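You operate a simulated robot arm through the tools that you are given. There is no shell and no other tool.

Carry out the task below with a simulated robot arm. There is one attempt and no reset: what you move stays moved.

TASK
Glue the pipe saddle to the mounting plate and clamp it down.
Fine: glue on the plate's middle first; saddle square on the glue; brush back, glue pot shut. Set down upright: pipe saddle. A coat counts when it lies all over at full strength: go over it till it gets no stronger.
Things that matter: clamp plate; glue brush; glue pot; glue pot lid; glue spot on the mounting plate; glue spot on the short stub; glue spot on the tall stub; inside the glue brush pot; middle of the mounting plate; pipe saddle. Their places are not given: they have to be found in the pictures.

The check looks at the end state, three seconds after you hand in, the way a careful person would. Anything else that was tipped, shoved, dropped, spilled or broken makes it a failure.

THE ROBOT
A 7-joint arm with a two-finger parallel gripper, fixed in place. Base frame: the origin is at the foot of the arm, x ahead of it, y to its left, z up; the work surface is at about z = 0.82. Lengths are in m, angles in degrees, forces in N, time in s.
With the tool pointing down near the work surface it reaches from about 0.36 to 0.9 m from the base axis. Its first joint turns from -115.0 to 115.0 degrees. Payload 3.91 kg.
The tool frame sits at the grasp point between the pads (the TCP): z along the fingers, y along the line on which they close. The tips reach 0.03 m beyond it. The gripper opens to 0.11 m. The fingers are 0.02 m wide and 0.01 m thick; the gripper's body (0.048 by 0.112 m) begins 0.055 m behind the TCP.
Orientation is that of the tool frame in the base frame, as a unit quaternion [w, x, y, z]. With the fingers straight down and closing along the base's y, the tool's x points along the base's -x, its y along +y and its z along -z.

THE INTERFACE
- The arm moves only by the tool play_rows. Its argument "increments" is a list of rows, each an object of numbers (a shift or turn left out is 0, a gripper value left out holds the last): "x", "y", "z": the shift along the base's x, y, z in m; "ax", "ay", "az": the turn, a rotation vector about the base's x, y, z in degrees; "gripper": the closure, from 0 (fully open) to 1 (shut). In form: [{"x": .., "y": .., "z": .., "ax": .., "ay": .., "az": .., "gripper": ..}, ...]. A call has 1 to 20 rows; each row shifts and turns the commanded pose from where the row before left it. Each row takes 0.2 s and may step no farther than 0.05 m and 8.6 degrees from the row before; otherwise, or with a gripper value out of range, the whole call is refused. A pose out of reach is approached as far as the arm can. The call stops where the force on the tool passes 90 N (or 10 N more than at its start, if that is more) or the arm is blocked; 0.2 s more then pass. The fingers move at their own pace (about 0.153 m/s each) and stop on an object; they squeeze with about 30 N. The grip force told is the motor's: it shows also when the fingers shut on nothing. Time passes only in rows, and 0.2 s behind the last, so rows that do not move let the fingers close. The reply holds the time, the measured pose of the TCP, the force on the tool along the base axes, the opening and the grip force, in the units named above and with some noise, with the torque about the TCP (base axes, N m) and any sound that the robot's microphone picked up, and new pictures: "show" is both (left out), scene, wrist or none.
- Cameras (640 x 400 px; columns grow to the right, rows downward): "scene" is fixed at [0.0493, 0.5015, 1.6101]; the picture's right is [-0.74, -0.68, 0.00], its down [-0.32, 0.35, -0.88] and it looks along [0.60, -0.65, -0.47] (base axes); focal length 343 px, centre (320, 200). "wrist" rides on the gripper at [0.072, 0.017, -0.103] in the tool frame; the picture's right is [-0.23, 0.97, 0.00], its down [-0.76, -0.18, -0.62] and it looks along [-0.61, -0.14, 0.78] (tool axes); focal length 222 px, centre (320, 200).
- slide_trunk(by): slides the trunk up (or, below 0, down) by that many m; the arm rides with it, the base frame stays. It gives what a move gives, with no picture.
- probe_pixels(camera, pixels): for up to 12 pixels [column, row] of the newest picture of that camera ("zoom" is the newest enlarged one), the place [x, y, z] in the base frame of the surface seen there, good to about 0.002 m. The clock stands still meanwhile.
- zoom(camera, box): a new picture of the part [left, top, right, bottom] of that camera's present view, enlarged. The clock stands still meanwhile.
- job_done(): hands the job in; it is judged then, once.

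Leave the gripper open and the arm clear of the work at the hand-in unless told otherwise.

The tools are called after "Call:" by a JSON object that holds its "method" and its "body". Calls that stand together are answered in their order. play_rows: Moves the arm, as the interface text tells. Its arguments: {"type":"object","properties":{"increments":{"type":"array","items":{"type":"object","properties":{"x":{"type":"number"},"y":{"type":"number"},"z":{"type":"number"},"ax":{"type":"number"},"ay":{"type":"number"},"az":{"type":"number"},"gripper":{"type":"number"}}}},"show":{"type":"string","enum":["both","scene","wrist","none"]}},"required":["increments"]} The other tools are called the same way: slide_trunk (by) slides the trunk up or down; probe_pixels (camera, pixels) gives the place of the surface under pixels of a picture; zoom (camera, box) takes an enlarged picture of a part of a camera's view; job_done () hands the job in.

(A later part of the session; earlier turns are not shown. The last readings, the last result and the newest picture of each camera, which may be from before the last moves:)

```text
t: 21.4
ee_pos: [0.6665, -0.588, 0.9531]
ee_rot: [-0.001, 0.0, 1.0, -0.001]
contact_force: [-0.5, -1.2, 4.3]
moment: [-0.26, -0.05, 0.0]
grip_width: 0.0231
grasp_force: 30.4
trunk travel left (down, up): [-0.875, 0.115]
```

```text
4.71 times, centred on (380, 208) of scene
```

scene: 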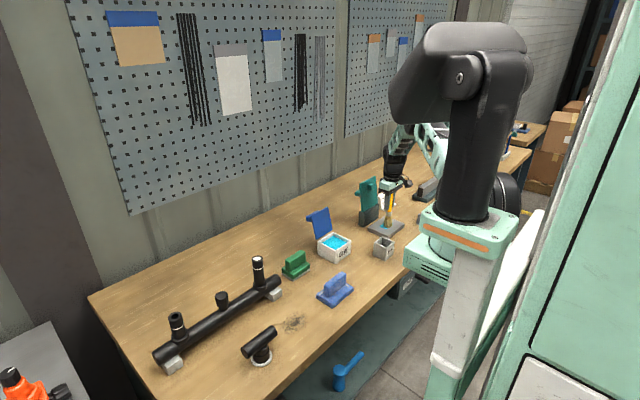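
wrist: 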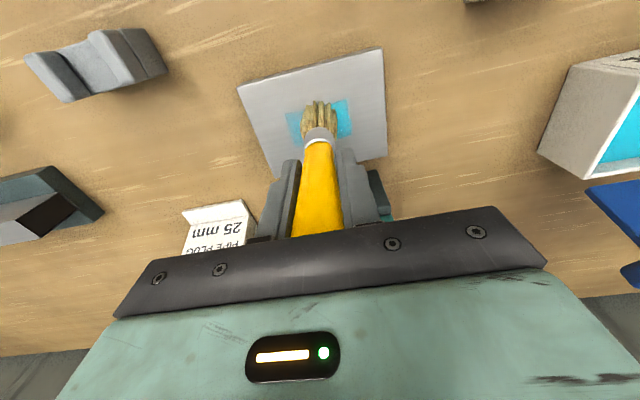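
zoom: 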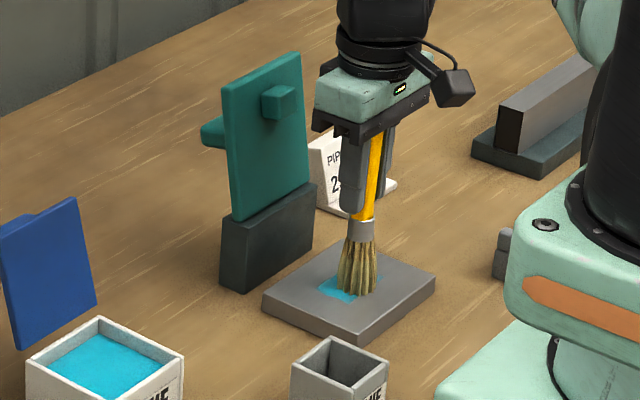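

A rectangular cyan glue film is appearing, fainter on the left. I keep brushing back and forth across it, covering front and back too.

Call:
{"method": "play_rows", "body": {"increments": [{"x": -0.008, "y": 0.01}, {"y": 0.01}, {"y": -0.013}, {"y": -0.014}, {"y": -0.013}, {"y": -0.005}, {"x": 0.008, "y": 0.005}, {"y": 0.013}, {"y": 0.014}, {"y": 0.013}, {"x": 0.008, "y": -0.008}, {"y": -0.013}, {"y": -0.014}, {"y": -0.008}, {"y": 0.013}, {"y": 0.014}, {"x": -0.008, "y": 0.006}, {"y": -0.01}]}}

Call:
{"method": "zoom", "body": {"camera": "wrist", "box": [230, 20, 410, 150]}}

Call:
{"method": "zoom", "body": {"camera": "scene", "box": [340, 165, 420, 250]}}

```text
t: 25.2
ee_pos: [0.6687, -0.5868, 0.9532]
ee_rot: [0.0, 0.001, 1.0, 0.001]
contact_force: [-0.1, -0.4, 0.0]
moment: [-0.02, 0.04, -0.03]
grip_width: 0.023
grasp_force: 29.5
trunk travel left (down, up): [-0.875, 0.115]
```

scene: 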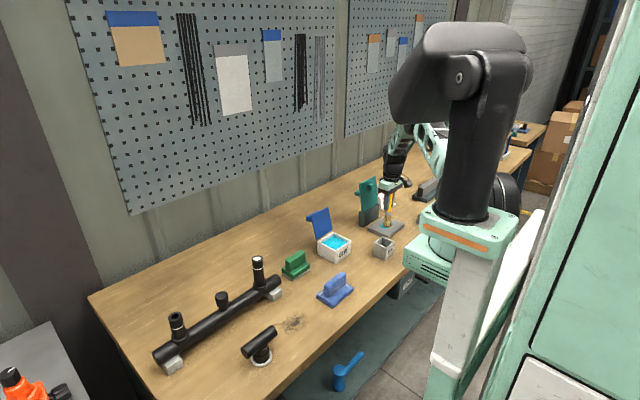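
wrist: 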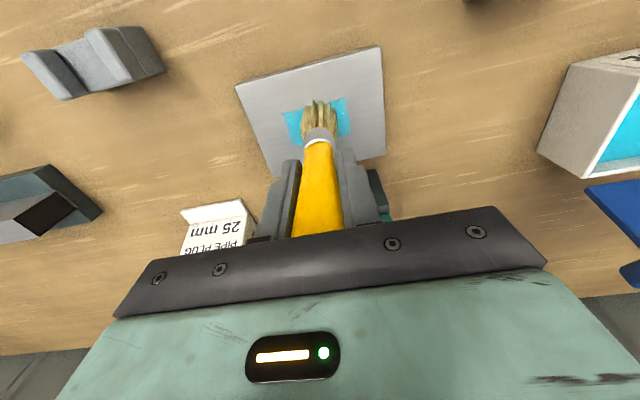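

```text
3.08 times, centred on (320, 85) of wrist
```

zoom: 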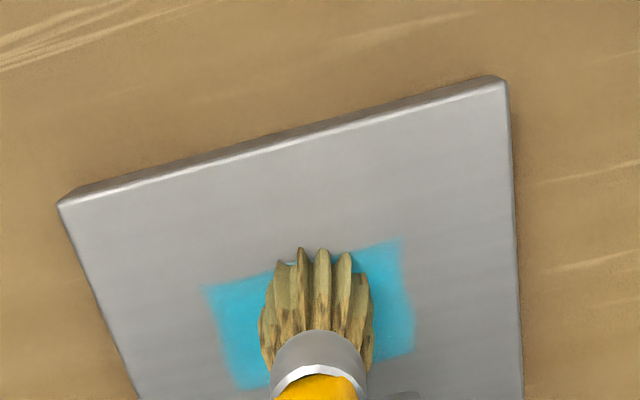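

```text
4.71 times, centred on (380, 208) of scene
```

zoom: 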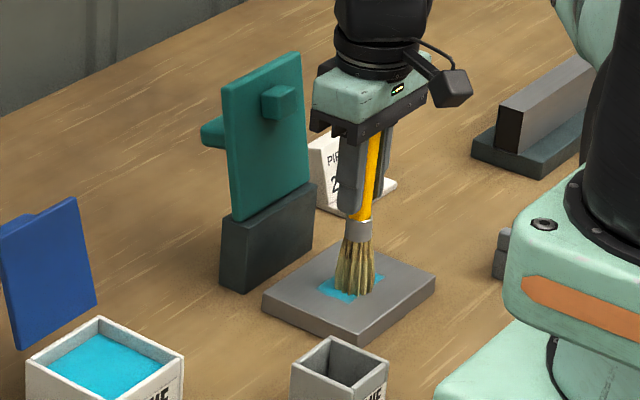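

The film is stronger. Contact force dropped to zero so I'll lift and shift aside to look at the whole spot.

Call:
{"method": "play_rows", "body": {"increments": [{"z": 0.045}, {"y": 0.045, "x": -0.01}, {"y": 0.045, "x": -0.01}, {}, {}], "show": "wrist"}}

Call:
{"method": "zoom", "body": {"camera": "wrist", "box": [150, 40, 300, 170]}}

Call:
{"method": "zoom", "body": {"camera": "scene", "box": [340, 165, 420, 250]}}

```text
t: 26.4
ee_pos: [0.6466, -0.4994, 0.998]
ee_rot: [0.0, 0.0, 1.0, 0.001]
contact_force: [-0.6, 0.4, -1.0]
moment: [0.0, 0.01, 0.02]
grip_width: 0.0232
grasp_force: 29.7
trunk travel left (down, up): [-0.875, 0.115]
```

wrist: 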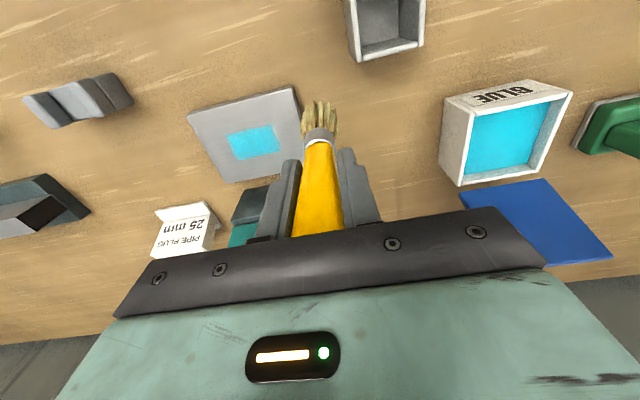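

```text
3.08 times, centred on (225, 105) of wrist
```

zoom: 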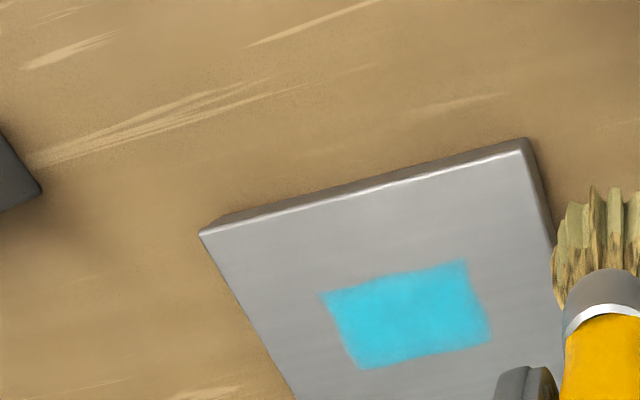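

```text
4.71 times, centred on (380, 208) of scene
```

zoom: 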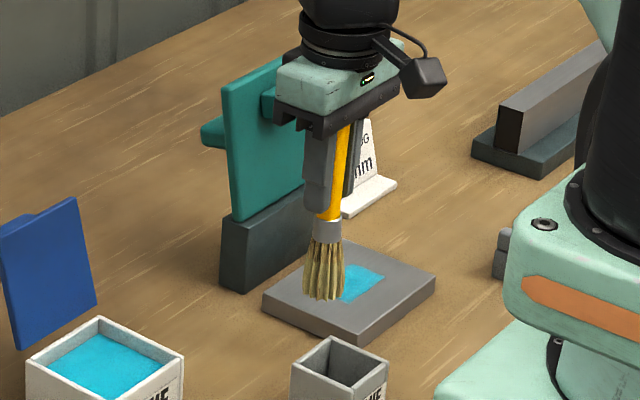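

The spot is a rectangle with slightly uneven strength. I zoom closer and probe its corners.

Call:
{"method": "zoom", "body": {"camera": "wrist", "box": [215, 110, 295, 170]}}

Call:
{"method": "probe_pixels", "body": {"camera": "wrist", "pixels": [[229, 135], [271, 125], [278, 150], [236, 160], [254, 142], [187, 116], [294, 86], [216, 182]]}}

```text
6.67 times, centred on (255, 140) of wrist
```

zoom: 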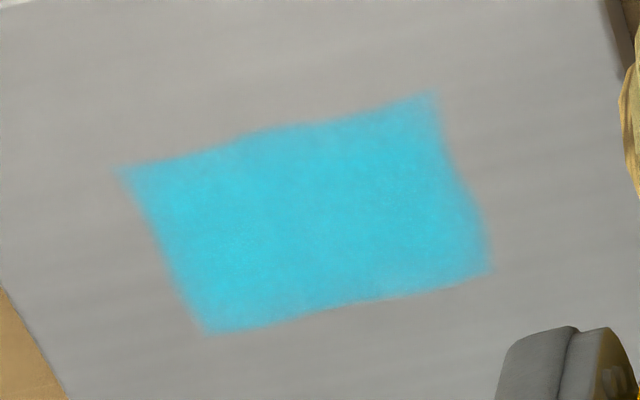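

```text
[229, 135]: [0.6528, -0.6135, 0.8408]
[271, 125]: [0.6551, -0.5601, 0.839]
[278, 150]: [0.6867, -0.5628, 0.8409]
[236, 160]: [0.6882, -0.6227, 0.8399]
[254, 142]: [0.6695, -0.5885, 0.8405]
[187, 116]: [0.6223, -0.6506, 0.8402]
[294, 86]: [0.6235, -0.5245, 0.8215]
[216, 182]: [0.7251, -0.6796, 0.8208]
```

The spot spans about x 0.650–0.688, y −0.621…−0.560, edges still soft. I go back and raster over the whole rectangle including edges, pressing 1 mm lower.

Call:
{"method": "play_rows", "body": {"increments": [{"x": 0.004, "y": -0.0425}, {"y": -0.02}, {"z": -0.03}, {"z": -0.0165}, {"y": -0.0135}, {"y": -0.0135}, {"y": -0.0135}, {"y": -0.0135}, {"x": 0.011}, {"y": 0.0135}, {"y": 0.0135}, {"y": 0.0135}, {"y": 0.0135}, {"x": 0.012}, {"y": -0.0135}, {"y": -0.0135}, {"y": -0.0135}, {"y": -0.0135}, {"x": 0.011}], "show": "wrist"}}

```text
t: 30.4
ee_pos: [0.6848, -0.6147, 0.952]
ee_rot: [0.001, 0.0, 1.0, -0.001]
contact_force: [-2.2, -1.0, 6.3]
moment: [-0.1, 0.17, -0.03]
grip_width: 0.0232
grasp_force: 29.5
trunk travel left (down, up): [-0.875, 0.115]
```

wrist: 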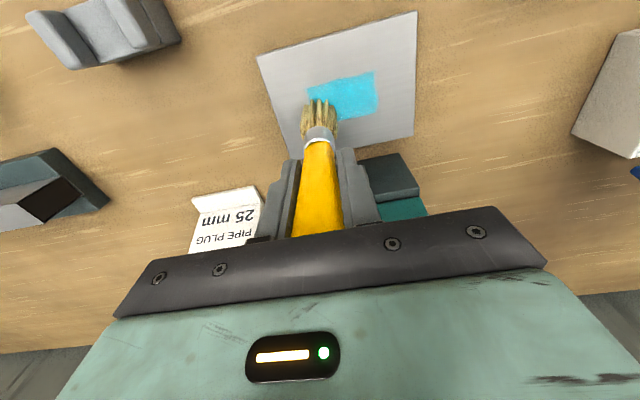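

Contact is good (6 N). I finish the last line and go back over once more, then lift to look.

Call:
{"method": "play_rows", "body": {"increments": [{"y": 0.0135}, {"y": 0.0135}, {"y": 0.0135}, {"y": 0.0135}, {"x": -0.011}, {"y": -0.0135}, {"y": -0.0135}, {"y": -0.0135}, {"y": -0.0135}, {"x": -0.012}, {"y": 0.0135}, {"y": 0.0135}, {"y": 0.0135}, {"y": 0.0135}, {"x": -0.011}, {"y": -0.0135}, {"y": -0.0135}, {"y": -0.0135}, {"y": -0.0135}], "show": "none"}}

Call:
{"method": "play_rows", "body": {"increments": [{"z": 0.04}, {"y": 0.05}, {"y": 0.05}, {"y": 0.0165}, {}, {}], "show": "wrist"}}

Call:
{"method": "zoom", "body": {"camera": "wrist", "box": [215, 110, 295, 170]}}

```text
t: 34.4
ee_pos: [0.6509, -0.6139, 0.9512]
ee_rot: [0.0, -0.001, 1.0, -0.001]
contact_force: [0.3, 3.4, 15.0]
moment: [0.47, -0.1, 0.02]
grip_width: 0.023
grasp_force: 29.6
trunk travel left (down, up): [-0.875, 0.115]
```

```text
t: 35.8
ee_pos: [0.6521, -0.4953, 0.9933]
ee_rot: [0.0, 0.0, 1.0, 0.0]
contact_force: [0.4, 0.9, -1.5]
moment: [0.0, 0.01, 0.0]
grip_width: 0.0231
grasp_force: 30.2
trunk travel left (down, up): [-0.875, 0.115]
```

wrist: 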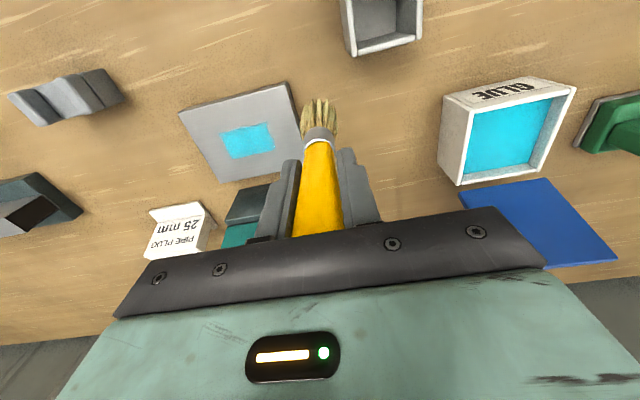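

```text
6.67 times, centred on (255, 140) of wrist
```

zoom: 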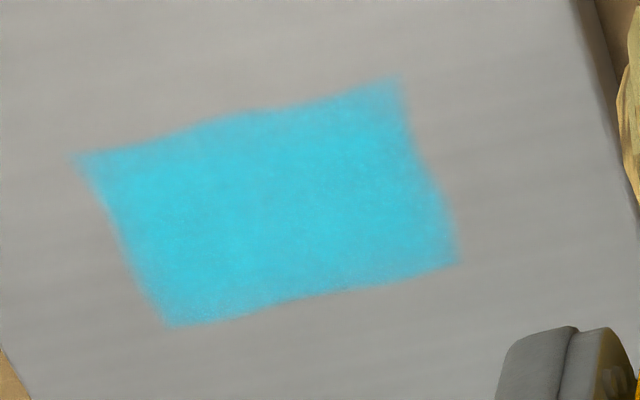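

The film looks similar to before with soft edges. I'll reload the brush and go over it again to see whether it gets stronger. Raise, move over the pot, dip to the surface.

Call:
{"method": "play_rows", "body": {"increments": [{"z": 0.04}, {"z": 0.0375}, {"x": 0.0164, "y": 0.0464}, {"x": 0.0164, "y": 0.0464}, {"x": 0.0164, "y": 0.0464}, {"x": 0.0163, "y": 0.0463}, {}, {"z": -0.04}, {"z": -0.04}, {"z": -0.012}, {}, {"x": 0.006}, {"x": -0.012}, {"x": 0.006}, {}], "show": "wrist"}}

```text
t: 39.0
ee_pos: [0.7166, -0.3118, 0.9782]
ee_rot: [0.0, 0.001, 1.0, 0.0]
contact_force: [-4.7, -0.3, 13.8]
moment: [-0.01, 0.41, -0.01]
grip_width: 0.0232
grasp_force: 29.8
trunk travel left (down, up): [-0.875, 0.115]
```

wrist: 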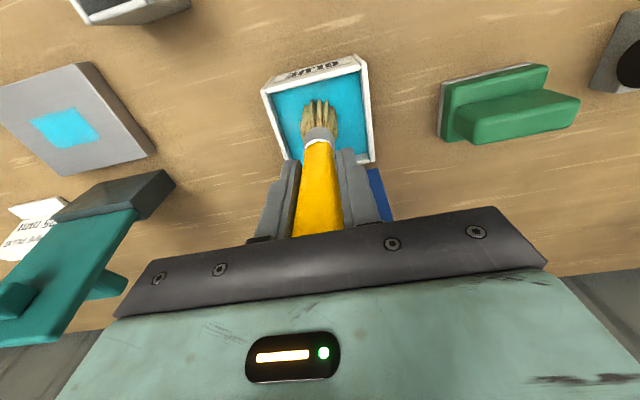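

I take a reference zoom of the spot from this pose, to compare with later.

Call:
{"method": "zoom", "body": {"camera": "wrist", "box": [15, 90, 115, 165]}}

Call:
{"method": "play_rows", "body": {"increments": [{"z": 0.04}, {"z": 0.04}, {"z": 0.012}, {"x": -0.0134, "y": -0.0463}, {"x": -0.0134, "y": -0.0463}, {"x": -0.0134, "y": -0.0463}, {"x": -0.0134, "y": -0.0463}, {"x": -0.0119, "y": -0.0463}, {"y": -0.019}, {}, {}], "show": "wrist"}}

Call:
{"method": "zoom", "body": {"camera": "wrist", "box": [260, 20, 400, 150]}}

```text
5.33 times, centred on (65, 128) of wrist
```

zoom: 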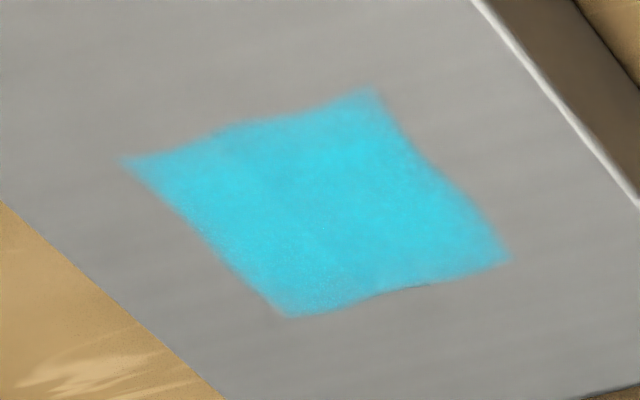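

```text
t: 41.4
ee_pos: [0.6512, -0.5626, 1.069]
ee_rot: [0.0, 0.0, 1.0, 0.0]
contact_force: [0.3, -0.5, -1.0]
moment: [0.01, -0.01, -0.05]
grip_width: 0.0232
grasp_force: 29.9
trunk travel left (down, up): [-0.875, 0.115]
```

wrist: 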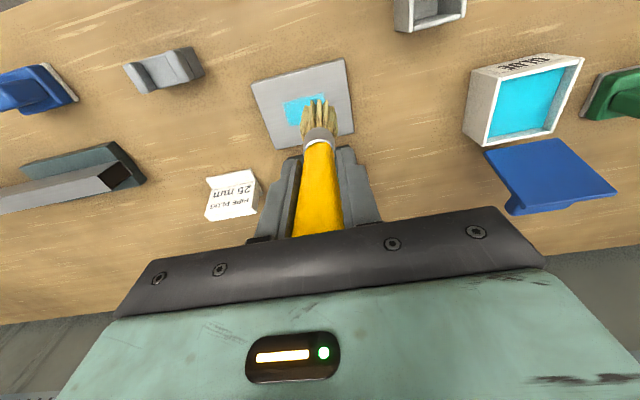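

```text
3.08 times, centred on (330, 85) of wrist
```

zoom: 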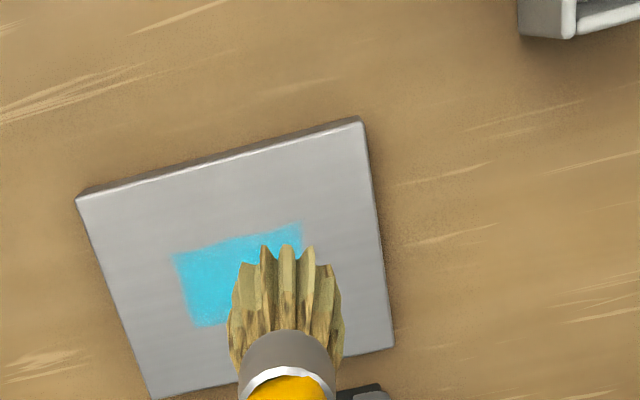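

Now I lower at the corner and raster again over the full rectangle with the reloaded brush.

Call:
{"method": "play_rows", "body": {"increments": [{"z": -0.045}, {"z": -0.045}, {"z": -0.028}, {"y": -0.0135}, {"y": -0.0135}, {"y": -0.0135}, {"y": -0.0135}, {"x": 0.011}, {"y": 0.0135}, {"y": 0.0135}, {"y": 0.0135}, {"y": 0.0135}, {"x": 0.012}, {"y": -0.0135}, {"y": -0.0135}, {"y": -0.0135}, {"y": -0.0135}, {"x": 0.011}, {"y": 0.0135}, {"y": 0.0135}], "show": "none"}}

Call:
{"method": "play_rows", "body": {"increments": [{"y": 0.0135}, {"y": 0.0135}, {"x": -0.011}, {"y": -0.0135}, {"y": -0.0135}, {"y": -0.0135}, {"y": -0.0135}, {"x": -0.012}, {"y": 0.0135}, {"y": 0.0135}, {"y": 0.0135}, {"y": 0.0135}, {"x": -0.011}, {"y": -0.0135}, {"y": -0.0135}, {"y": -0.0135}, {"y": -0.0135}], "show": "none"}}

Call:
{"method": "play_rows", "body": {"increments": [{"z": 0.04}, {"y": 0.05}, {"y": 0.05}, {"y": 0.0165}, {}, {}], "show": "wrist"}}

Call:
{"method": "zoom", "body": {"camera": "wrist", "box": [215, 110, 295, 170]}}

```text
t: 45.6
ee_pos: [0.6851, -0.5888, 0.9508]
ee_rot: [0.0, 0.0, 1.0, 0.0]
contact_force: [-0.7, 0.5, 2.5]
moment: [0.06, -0.04, 0.0]
grip_width: 0.0231
grasp_force: 30.7
trunk travel left (down, up): [-0.875, 0.115]
```

```text
t: 49.2
ee_pos: [0.6501, -0.6165, 0.9522]
ee_rot: [0.0, 0.0, 1.0, 0.0]
contact_force: [0.0, 0.0, -1.9]
moment: [0.01, 0.01, -0.01]
grip_width: 0.0233
grasp_force: 29.7
trunk travel left (down, up): [-0.875, 0.115]
```

```text
t: 50.6
ee_pos: [0.6508, -0.4991, 0.9909]
ee_rot: [0.0, -0.001, 1.0, 0.001]
contact_force: [-0.1, 0.3, -1.2]
moment: [-0.01, 0.0, 0.01]
grip_width: 0.0232
grasp_force: 30.4
trunk travel left (down, up): [-0.875, 0.115]
```

wrist: 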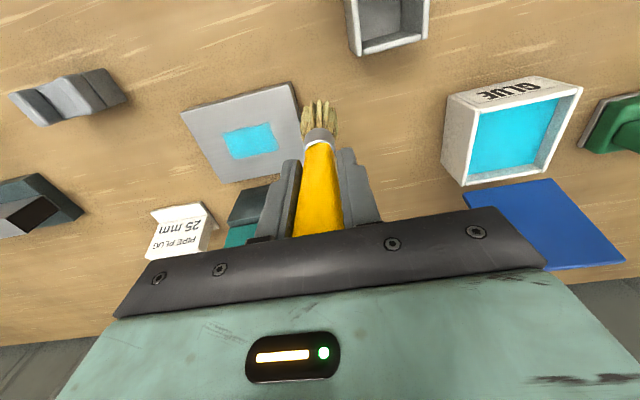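

```text
6.67 times, centred on (255, 140) of wrist
```

zoom: 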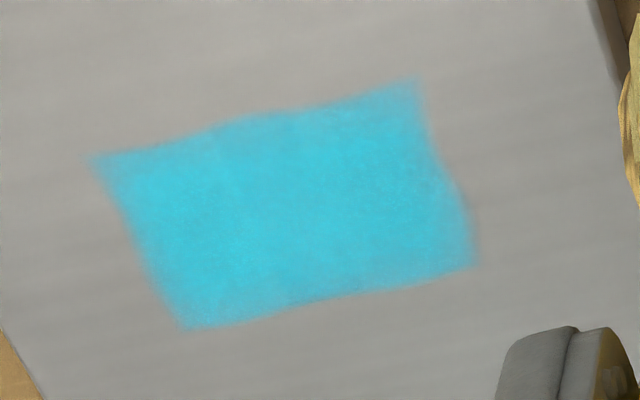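

The strength looks unchanged versus the previous pass. To be certain the last pass truly touched, I do one more slightly wider pass pressed 2 mm lower, then compare again.

Call:
{"method": "play_rows", "body": {"increments": [{"x": -0.0015, "y": -0.045}, {"y": -0.0155}, {"z": -0.042}, {}, {"y": -0.015}, {"y": -0.015}, {"y": -0.015}, {"y": -0.015}, {"x": 0.0125}, {"y": 0.015}, {"y": 0.015}, {"y": 0.015}, {"y": 0.015}, {"x": 0.0125}, {"y": -0.015}, {"y": -0.015}, {"y": -0.015}, {"y": -0.015}, {"x": 0.0125}], "show": "none"}}

Call:
{"method": "play_rows", "body": {"increments": [{"y": 0.015}, {"y": 0.015}, {"y": 0.015}, {"y": 0.015}, {"x": -0.0125}, {"y": -0.015}, {"y": -0.015}, {"y": -0.015}, {"y": -0.015}, {"x": -0.0125}, {"y": 0.015}, {"y": 0.015}, {"y": 0.015}, {"y": 0.015}, {"x": -0.0125}, {"y": -0.015}, {"y": -0.015}, {"y": -0.015}, {"y": -0.015}], "show": "none"}}

Call:
{"method": "play_rows", "body": {"increments": [{"z": 0.042}, {"x": 0.0015, "y": 0.045}, {"y": 0.045}, {"y": 0.03}, {}, {}], "show": "both"}}

Call:
{"method": "zoom", "body": {"camera": "wrist", "box": [215, 110, 295, 170]}}

```text
t: 54.6
ee_pos: [0.6863, -0.6207, 0.9487]
ee_rot: [0.001, 0.0, 1.0, -0.002]
contact_force: [-4.8, -1.2, 17.2]
moment: [-0.23, 0.44, 0.02]
grip_width: 0.0231
grasp_force: 29.7
trunk travel left (down, up): [-0.875, 0.115]
```

```text
t: 58.6
ee_pos: [0.6497, -0.6196, 0.9501]
ee_rot: [0.0, 0.0, 1.0, -0.001]
contact_force: [0.2, 3.8, 17.9]
moment: [0.52, -0.14, 0.04]
grip_width: 0.023
grasp_force: 29.8
trunk travel left (down, up): [-0.875, 0.115]
```

```text
t: 60.0
ee_pos: [0.654, -0.4997, 0.9909]
ee_rot: [-0.001, 0.0, 1.0, 0.001]
contact_force: [0.5, -0.2, -0.8]
moment: [-0.02, 0.01, 0.02]
grip_width: 0.0231
grasp_force: 29.5
trunk travel left (down, up): [-0.875, 0.115]
```

scene: 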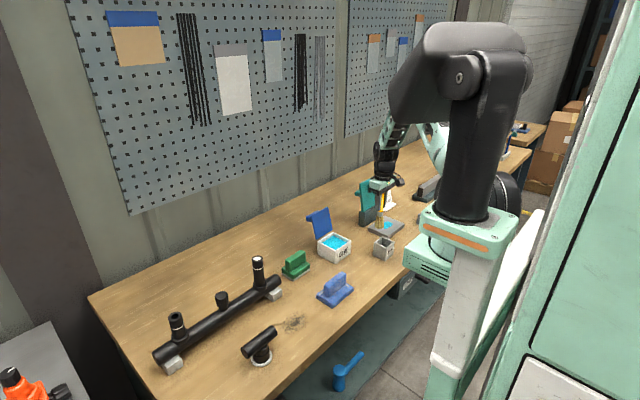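
wrist: 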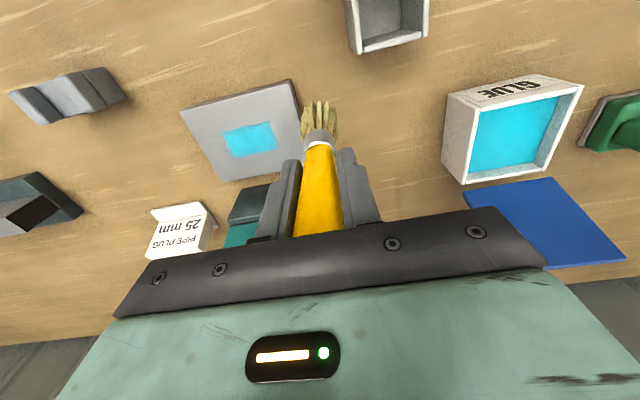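

```text
6.67 times, centred on (255, 140) of wrist
```

zoom: 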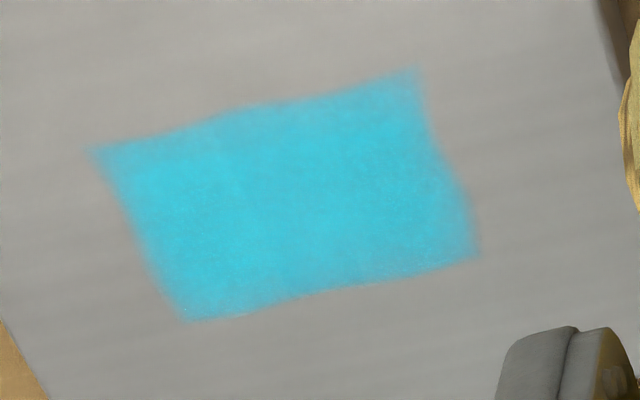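

No change any more: the coat is at full strength. Now I return the brush: raise, move over its pot at (0.580,-0.430).

Call:
{"method": "play_rows", "body": {"increments": [{"z": 0.04}, {"z": 0.0275}, {"x": -0.0238, "y": 0.023}, {"x": -0.0238, "y": 0.023}, {"x": -0.0239, "y": 0.023}, {}, {}, {}]}}

Call:
{"method": "zoom", "body": {"camera": "scene", "box": [350, 170, 430, 260]}}

```text
t: 61.8
ee_pos: [0.5802, -0.4316, 1.0585]
ee_rot: [0.0, 0.0, 1.0, 0.0]
contact_force: [-0.7, 0.5, -1.0]
moment: [-0.01, -0.03, -0.01]
grip_width: 0.0234
grasp_force: 29.9
trunk travel left (down, up): [-0.875, 0.115]
```

scene: 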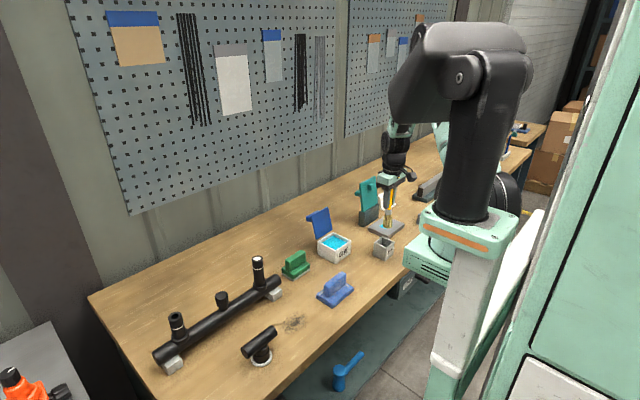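
wrist: 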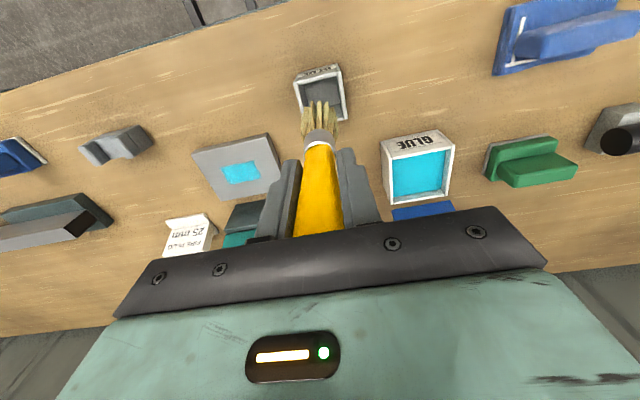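

```text
4.44 times, centred on (390, 215) of scene
```

zoom: 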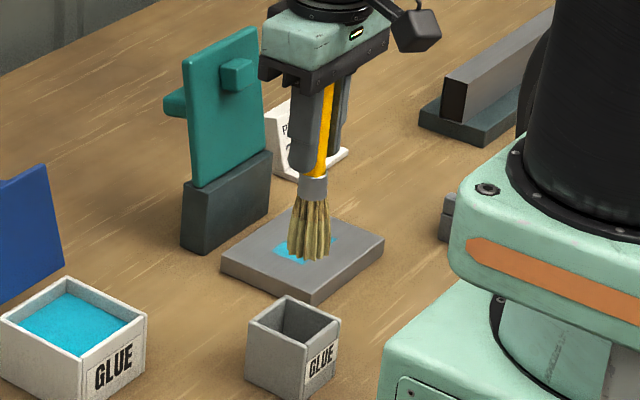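

I probe the bristle tips, bristle sides, and pot rim in this zoom to align before lowering.

Call:
{"method": "probe_pixels", "body": {"camera": "zoom", "pixels": [[292, 252], [302, 258], [312, 260], [325, 256], [313, 188], [310, 225], [250, 325], [288, 298], [340, 322], [303, 347], [290, 240], [328, 240]]}}

Call:
{"method": "zoom", "body": {"camera": "wrist", "box": [280, 55, 360, 145]}}

```text
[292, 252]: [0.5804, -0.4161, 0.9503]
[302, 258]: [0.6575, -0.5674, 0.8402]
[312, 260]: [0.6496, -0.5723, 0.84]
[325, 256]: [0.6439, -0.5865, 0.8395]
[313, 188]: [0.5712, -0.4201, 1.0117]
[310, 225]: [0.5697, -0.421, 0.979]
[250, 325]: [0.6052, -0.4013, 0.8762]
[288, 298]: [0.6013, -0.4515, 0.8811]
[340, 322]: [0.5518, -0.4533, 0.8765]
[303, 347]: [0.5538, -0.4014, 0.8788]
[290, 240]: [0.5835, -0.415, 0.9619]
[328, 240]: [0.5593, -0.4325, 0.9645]
```

```text
4.44 times, centred on (320, 100) of wrist
```

zoom: 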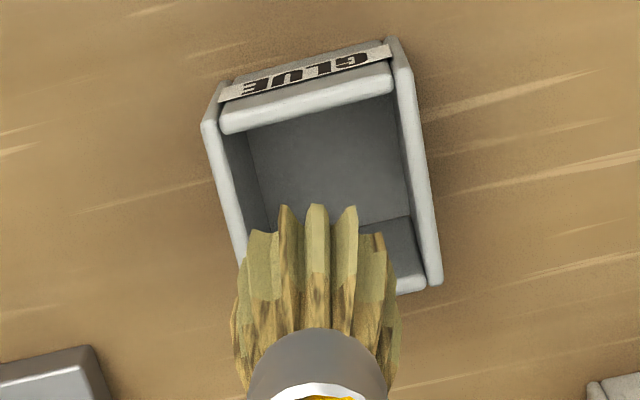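

Brush tips are ~0.111 m below the TCP, pot centre ≈ (0.579,-0.429). I lower 0.12 m in steps so the tips end ~3 mm above the pot bottom.

Call:
{"method": "play_rows", "body": {"increments": [{"x": -0.0005, "y": 0.0008, "z": -0.04}, {"z": -0.04}, {"z": -0.03}, {"z": -0.012}, {}]}}

Call:
{"method": "zoom", "body": {"camera": "scene", "box": [350, 170, 430, 260]}}

```text
t: 63.0
ee_pos: [0.5801, -0.43, 0.9361]
ee_rot: [0.0, -0.001, 1.0, 0.0]
contact_force: [0.1, 0.2, -0.9]
moment: [0.04, 0.0, 0.02]
grip_width: 0.0233
grasp_force: 30.3
trunk travel left (down, up): [-0.875, 0.115]
```

scene: 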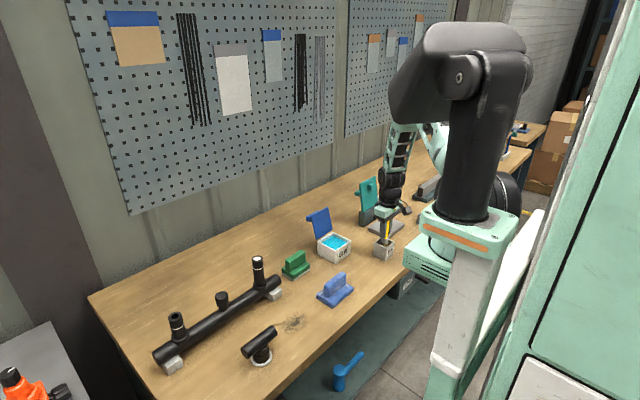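
wrist: 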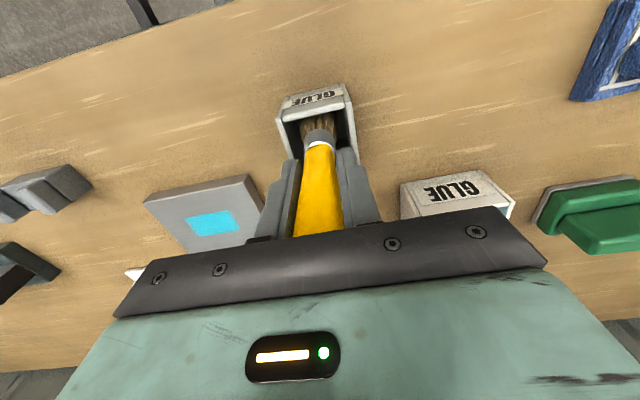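

```text
4.44 times, centred on (390, 215) of scene
```

zoom: 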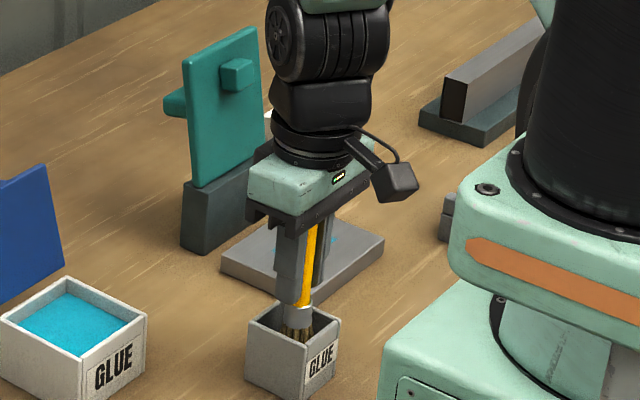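

The brush is inside its pot, no contact yet. I lower 3 mm more and open the fingers slightly at first, then fully.

Call:
{"method": "play_rows", "body": {"increments": [{"z": -0.003}, {}, {"gripper": 0.7}, {"gripper": 0.6}, {"gripper": 0.5}, {}, {}]}}

Call:
{"method": "zoom", "body": {"camera": "scene", "box": [350, 170, 430, 260]}}

```text
t: 64.6
ee_pos: [0.5811, -0.431, 0.9339]
ee_rot: [0.0, 0.0, 1.0, 0.0]
contact_force: [0.0, -0.3, 0.3]
moment: [-0.01, -0.03, -0.02]
grip_width: 0.055
grasp_force: 0.0
trunk travel left (down, up): [-0.875, 0.115]
```

scene: 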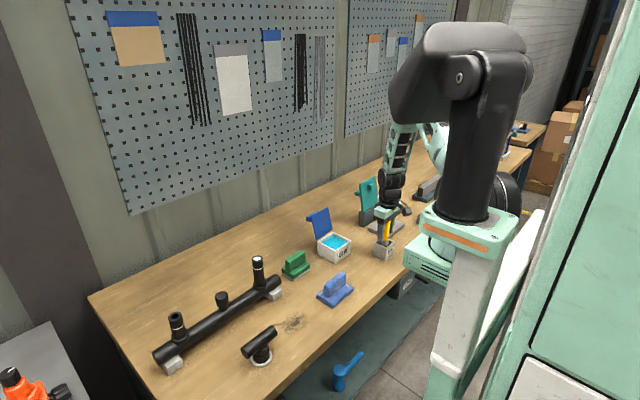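
wrist: 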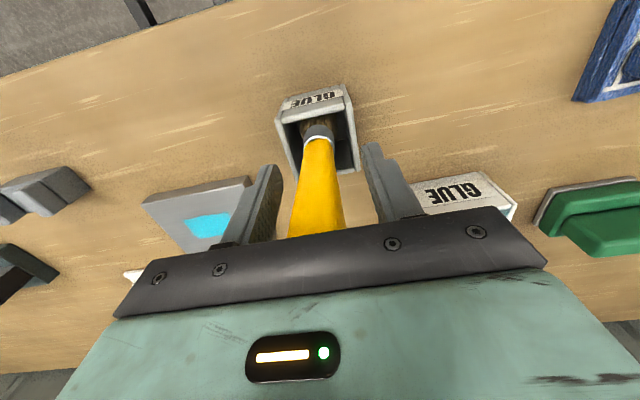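

```text
4.44 times, centred on (390, 215) of scene
```

zoom: 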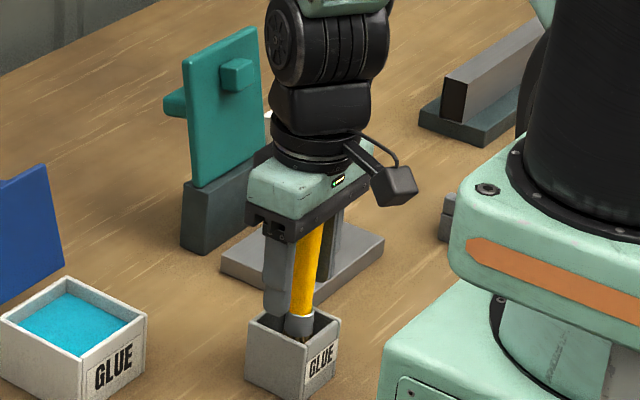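

The brush stands in its pot, released. I raise straight up slowly, then check the brush.

Call:
{"method": "play_rows", "body": {"increments": [{"z": 0.02}, {"z": 0.04}, {"z": 0.04}, {"z": 0.04}, {"z": 0.04, "gripper": 0.0}, {}]}}

Call:
{"method": "zoom", "body": {"camera": "scene", "box": [350, 170, 430, 260]}}

Call:
{"method": "zoom", "body": {"camera": "wrist", "box": [80, 80, 240, 200]}}

```text
t: 66.0
ee_pos: [0.5788, -0.4299, 1.1153]
ee_rot: [0.0, 0.0, 1.0, 0.0]
contact_force: [-0.4, -0.5, 0.2]
moment: [-0.01, 0.0, -0.02]
grip_width: 0.1096
grasp_force: 0.0
trunk travel left (down, up): [-0.875, 0.115]
```

scene: 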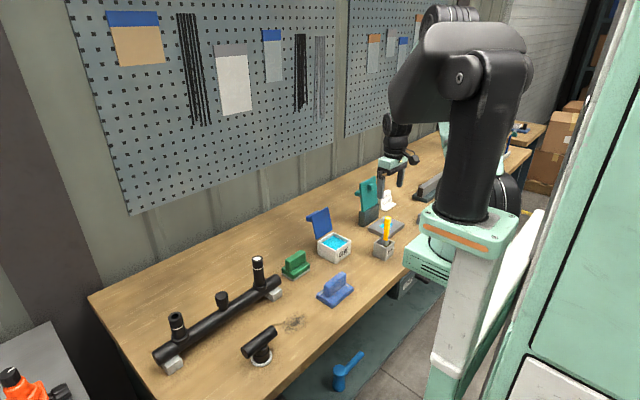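
wrist: 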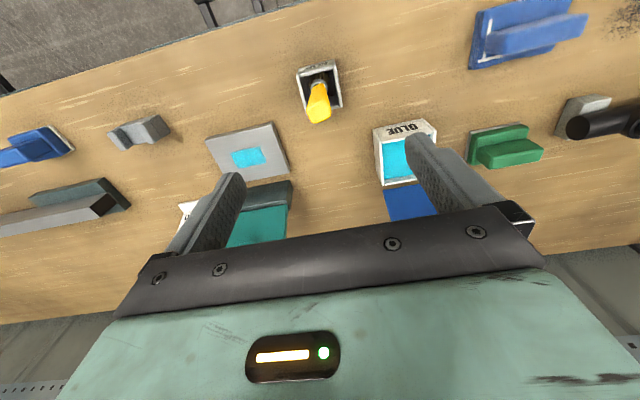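

```text
4.44 times, centred on (390, 215) of scene
```

zoom: 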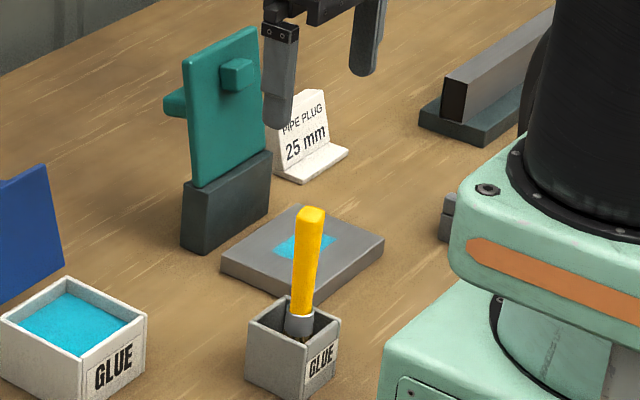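

```text
3.33 times, centred on (160, 140) of wrist
```

zoom: 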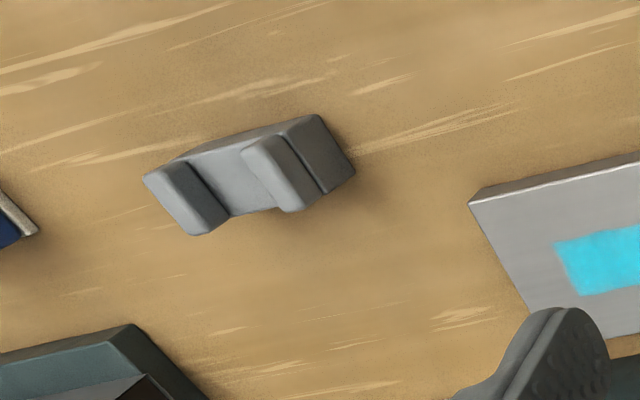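

The brush is back in its pot and the glue film is visible on the plate. Next the saddle: I move to about (0.50,-0.70,1.10) for a steeper look at it.

Call:
{"method": "play_rows", "body": {"increments": [{"x": -0.013, "y": -0.045}, {"x": -0.013, "y": -0.045}, {"x": -0.013, "y": -0.045}, {"x": -0.013, "y": -0.045}, {"x": -0.013, "y": -0.045}, {"x": -0.013, "y": -0.045, "z": -0.015}, {}, {}, {}]}}

Call:
{"method": "zoom", "body": {"camera": "wrist", "box": [240, 90, 380, 200]}}

```text
t: 68.0
ee_pos: [0.5016, -0.6989, 1.0984]
ee_rot: [0.001, 0.0, 1.0, 0.0]
contact_force: [1.3, -0.2, 0.5]
moment: [0.02, 0.0, 0.0]
grip_width: 0.11
grasp_force: 0.0
trunk travel left (down, up): [-0.875, 0.115]
```

scene: 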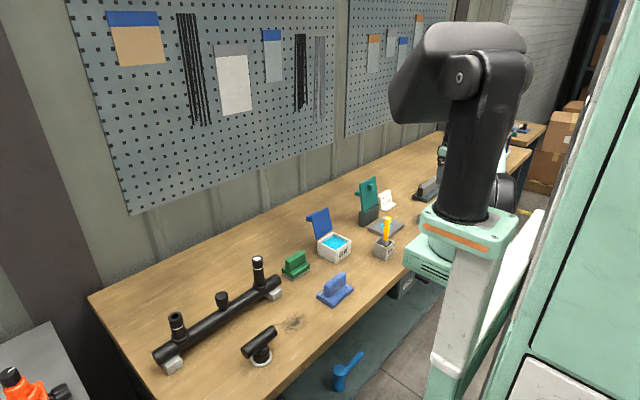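
wrist: 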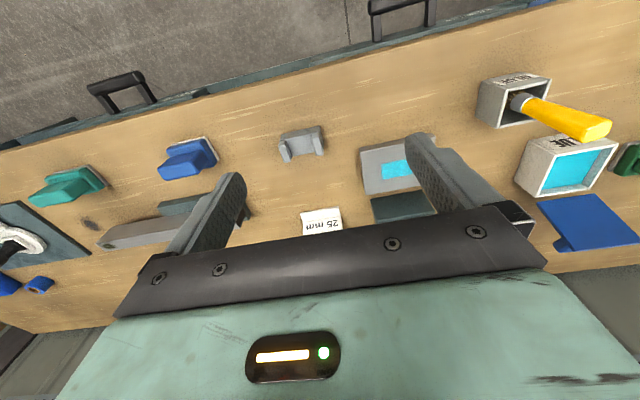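

```text
3.64 times, centred on (310, 145) of wrist
```

zoom: 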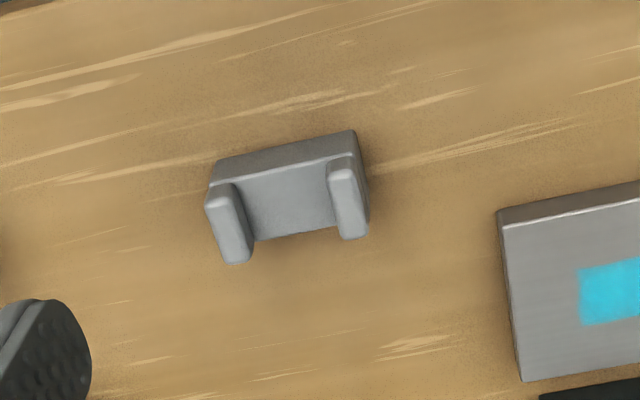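

I zoom tighter on the saddle for exact corners.

Call:
{"method": "zoom", "body": {"camera": "wrist", "box": [272, 115, 336, 175]}}

```text
6.67 times, centred on (304, 145) of wrist
```

zoom: 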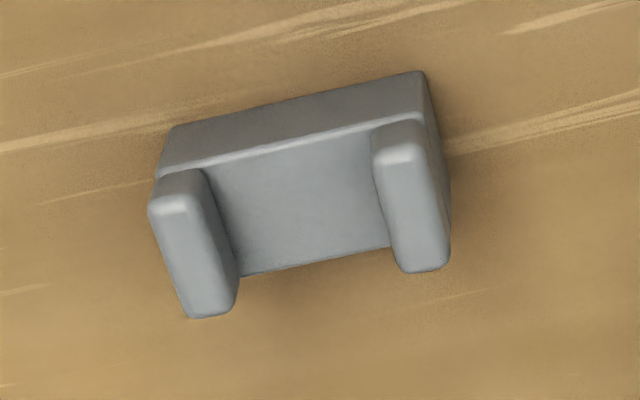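

Call:
{"method": "probe_pixels", "body": {"camera": "zoom", "pixels": [[157, 210], [190, 208], [195, 312], [232, 305], [382, 160], [416, 160], [405, 265], [443, 260], [245, 160], [350, 137], [255, 265], [375, 240]]}}

Call:
{"method": "probe_pixels", "body": {"camera": "zoom", "pixels": [[175, 150], [415, 95], [180, 130], [415, 75], [300, 120], [435, 150], [440, 200], [215, 190], [235, 250], [370, 160], [385, 220], [300, 200]]}}

```text
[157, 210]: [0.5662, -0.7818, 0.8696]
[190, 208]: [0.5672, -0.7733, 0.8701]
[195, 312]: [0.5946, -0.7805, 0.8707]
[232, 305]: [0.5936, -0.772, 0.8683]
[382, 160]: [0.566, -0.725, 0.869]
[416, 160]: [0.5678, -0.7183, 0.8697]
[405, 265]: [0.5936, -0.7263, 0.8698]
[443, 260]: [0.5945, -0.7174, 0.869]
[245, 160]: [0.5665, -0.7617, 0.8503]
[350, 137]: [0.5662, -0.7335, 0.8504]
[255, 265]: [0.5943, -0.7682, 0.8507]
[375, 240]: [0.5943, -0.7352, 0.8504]
```

```text
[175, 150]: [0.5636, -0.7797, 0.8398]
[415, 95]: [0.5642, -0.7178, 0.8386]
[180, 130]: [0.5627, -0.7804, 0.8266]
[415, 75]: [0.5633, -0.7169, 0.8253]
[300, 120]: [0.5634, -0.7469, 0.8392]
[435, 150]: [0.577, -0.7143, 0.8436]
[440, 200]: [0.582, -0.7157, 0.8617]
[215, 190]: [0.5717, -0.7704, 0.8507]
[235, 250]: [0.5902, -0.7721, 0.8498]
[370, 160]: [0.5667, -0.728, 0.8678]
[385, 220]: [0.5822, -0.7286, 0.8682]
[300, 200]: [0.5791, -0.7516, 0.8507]
```

The saddle is square to the base axes, centred at (0.5805,-0.7495), 68 mm wide in y, 35 mm deep in x, 50 mm tall. It lies at 0.948 m radius, so I test the reach by moving first above it at z≈1.0.

Call:
{"method": "play_rows", "body": {"increments": [{"x": 0.0197, "y": -0.0126, "z": -0.0246}, {"x": 0.0197, "y": -0.0126, "z": -0.0246}, {"x": 0.0197, "y": -0.0127, "z": -0.0246}, {"x": 0.0197, "y": -0.0127, "z": -0.0246}, {}, {}]}}

```text
t: 69.4
ee_pos: [0.5754, -0.7412, 1.0015]
ee_rot: [0.001, 0.0, 1.0, 0.0]
contact_force: [0.9, 0.0, 0.4]
moment: [0.02, 0.0, 0.0]
grip_width: 0.1101
grasp_force: 0.0
out of reach, approached as far as the arm can: row 4
trunk travel left (down, up): [-0.875, 0.115]
```

scene: 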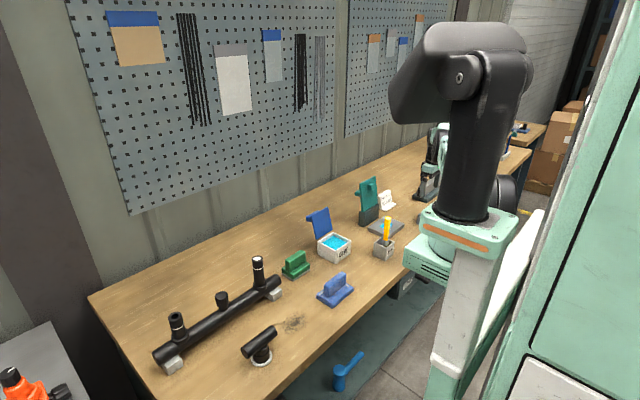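
wrist: 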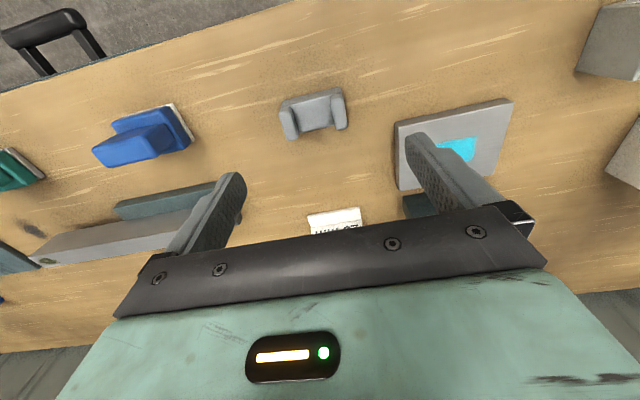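

At z=1.0 the arm only reaches r≈0.938, so straight-down grasp at the saddle is out of reach. Plan: retreat and raise, lower the trunk by 0.15 m, and tilt the tool back a bit (fingers pointing slightly outward along +x). First I retreat and raise.

Call:
{"method": "play_rows", "body": {"increments": [{"x": -0.02, "y": 0.01, "z": 0.035}, {"x": -0.02, "y": 0.01, "z": 0.035}, {"x": -0.02, "y": 0.01, "z": 0.035}, {"x": -0.02, "y": 0.01, "z": 0.035}, {"x": 0, "y": 0, "z": 0.03}, {}, {}], "show": "none"}}

```text
t: 71.0
ee_pos: [0.496, -0.7, 1.1723]
ee_rot: [-0.001, 0.0, 1.0, 0.0]
contact_force: [-0.2, -0.6, -0.2]
moment: [-0.03, 0.05, 0.0]
grip_width: 0.11
grasp_force: 0.0
trunk travel left (down, up): [-0.875, 0.115]
```

Now at (0.496,-0.700,1.172). I lower the trunk by 0.15 m; the hand will come to z≈1.02, well above everything there.

Call:
{"method": "slide_trunk", "body": {"by": -0.15}}

Call:
{"method": "play_rows", "body": {"increments": [{}, {}]}}

```text
t: 72.8
ee_pos: [0.4964, -0.7015, 1.0224]
ee_rot: [0.0, 0.001, 1.0, 0.0]
contact_force: [-0.6, -0.2, -0.3]
moment: [0.0, 0.0, -0.01]
grip_width: 0.1101
grasp_force: 0.1
trunk travel left (down, up): [-0.725, 0.265]
```

```text
t: 73.3
ee_pos: [0.4965, -0.6999, 1.0225]
ee_rot: [0.0, 0.001, 1.0, -0.001]
contact_force: [-0.7, -0.5, 0.3]
moment: [0.02, 0.01, -0.02]
grip_width: 0.11
grasp_force: 0.1
trunk travel left (down, up): [-0.725, 0.265]
```

scene: 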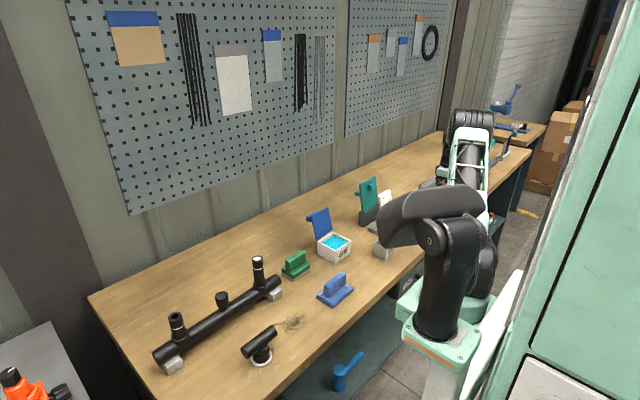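
wrist: 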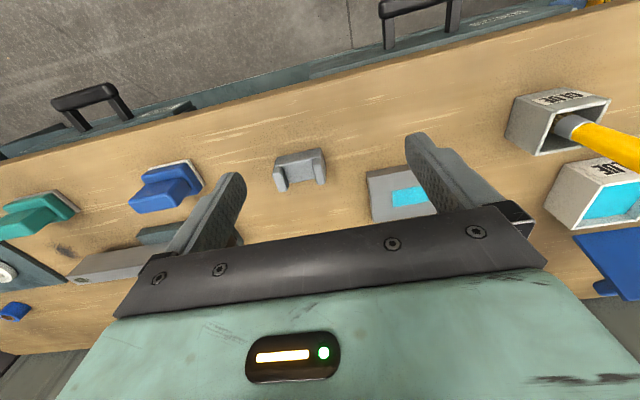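

The trunk is lower now; the scene camera is partly blocked by the arm, but the wrist view shows the saddle at (300,170). I tilt the tool by −15° about y and move towards above the saddle.

Call:
{"method": "play_rows", "body": {"increments": [{"ay": -7.5}, {"ay": -7.5}, {"x": 0.027, "y": -0.0165, "z": -0.01}, {"x": 0.027, "y": -0.0165, "z": -0.01}, {"x": 0.0265, "y": -0.0165, "z": -0.01}, {}, {}]}}

```text
t: 75.0
ee_pos: [0.5758, -0.7505, 0.9929]
ee_rot: [0.13, 0.0, 0.991, 0.0]
contact_force: [0.4, 0.4, -0.2]
moment: [0.0, 0.03, 0.0]
grip_width: 0.1101
grasp_force: 0.1
trunk travel left (down, up): [-0.725, 0.265]
```

scene: 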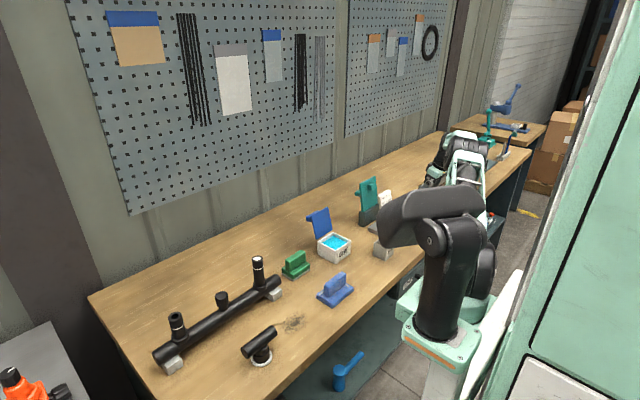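
wrist: 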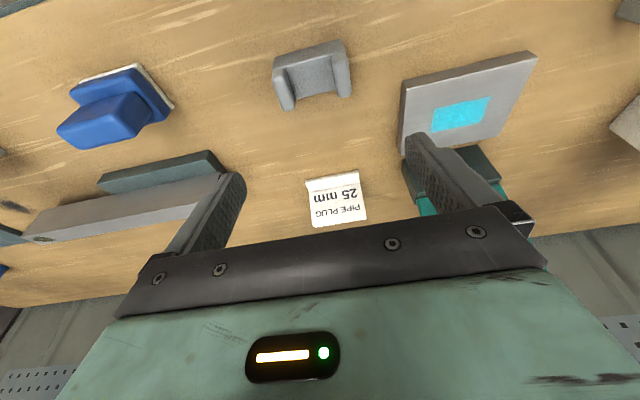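

Reached (0.576,-0.750,0.993). I check how close the neighbouring blue block comes by probing its right edge and the saddle again in this view.

Call:
{"method": "probe_pixels", "body": {"camera": "wrist", "pixels": [[172, 106], [150, 80], [140, 66], [165, 120], [311, 80], [282, 72], [340, 60], [347, 95], [288, 105], [225, 175], [405, 110], [195, 200]]}}

```text
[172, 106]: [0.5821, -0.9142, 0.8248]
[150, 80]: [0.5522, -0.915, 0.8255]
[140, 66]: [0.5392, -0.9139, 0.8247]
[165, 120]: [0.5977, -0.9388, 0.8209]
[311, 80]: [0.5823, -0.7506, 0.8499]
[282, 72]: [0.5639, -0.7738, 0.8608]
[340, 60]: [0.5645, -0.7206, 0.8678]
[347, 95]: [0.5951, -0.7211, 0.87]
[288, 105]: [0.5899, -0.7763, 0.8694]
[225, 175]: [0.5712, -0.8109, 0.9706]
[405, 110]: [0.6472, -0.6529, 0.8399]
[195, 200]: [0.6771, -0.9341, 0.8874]
```

Neighbours are 10 cm away. I descend in steps to TCP z≈0.857 with the saddle between the fingers.

Call:
{"method": "play_rows", "body": {"increments": [{"x": 0.001, "y": 0.0005, "z": -0.045}, {"z": -0.045}, {"z": -0.03}, {}, {}], "show": "wrist"}}

```text
t: 76.2
ee_pos: [0.5782, -0.7487, 0.87]
ee_rot: [0.131, 0.0, 0.991, 0.001]
contact_force: [-0.6, -0.3, 0.4]
moment: [-0.03, -0.01, 0.02]
grip_width: 0.11
grasp_force: 0.1
trunk travel left (down, up): [-0.725, 0.265]
```

wrist: 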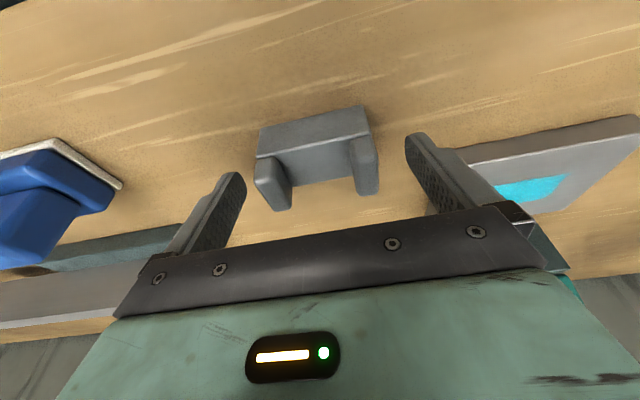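

The saddle sits between the open fingers. I lower the last 13 mm and close gently.

Call:
{"method": "play_rows", "body": {"increments": [{"z": -0.0135}, {}, {"gripper": 0.2}, {"gripper": 0.3}, {"gripper": 0.36}, {"gripper": 0.4}, {"gripper": 0.5}, {"gripper": 0.7}, {"gripper": 1.0}, {}], "show": "wrist"}}

```text
t: 78.3
ee_pos: [0.5789, -0.7498, 0.8569]
ee_rot: [0.13, 0.001, 0.991, 0.0]
contact_force: [0.6, -0.1, -0.9]
moment: [-0.03, 0.01, 0.01]
grip_width: 0.0697
grasp_force: 30.5
trunk travel left (down, up): [-0.725, 0.265]
```

wrist: 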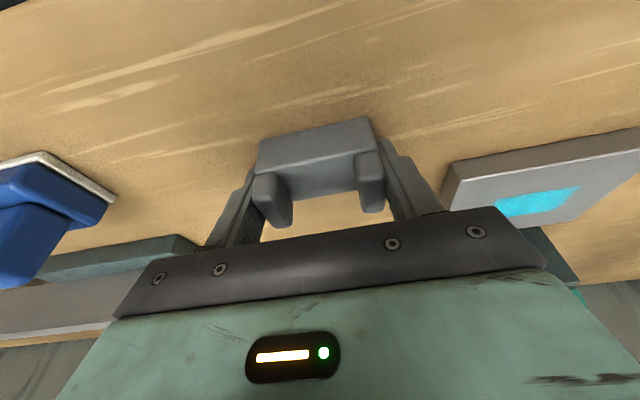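

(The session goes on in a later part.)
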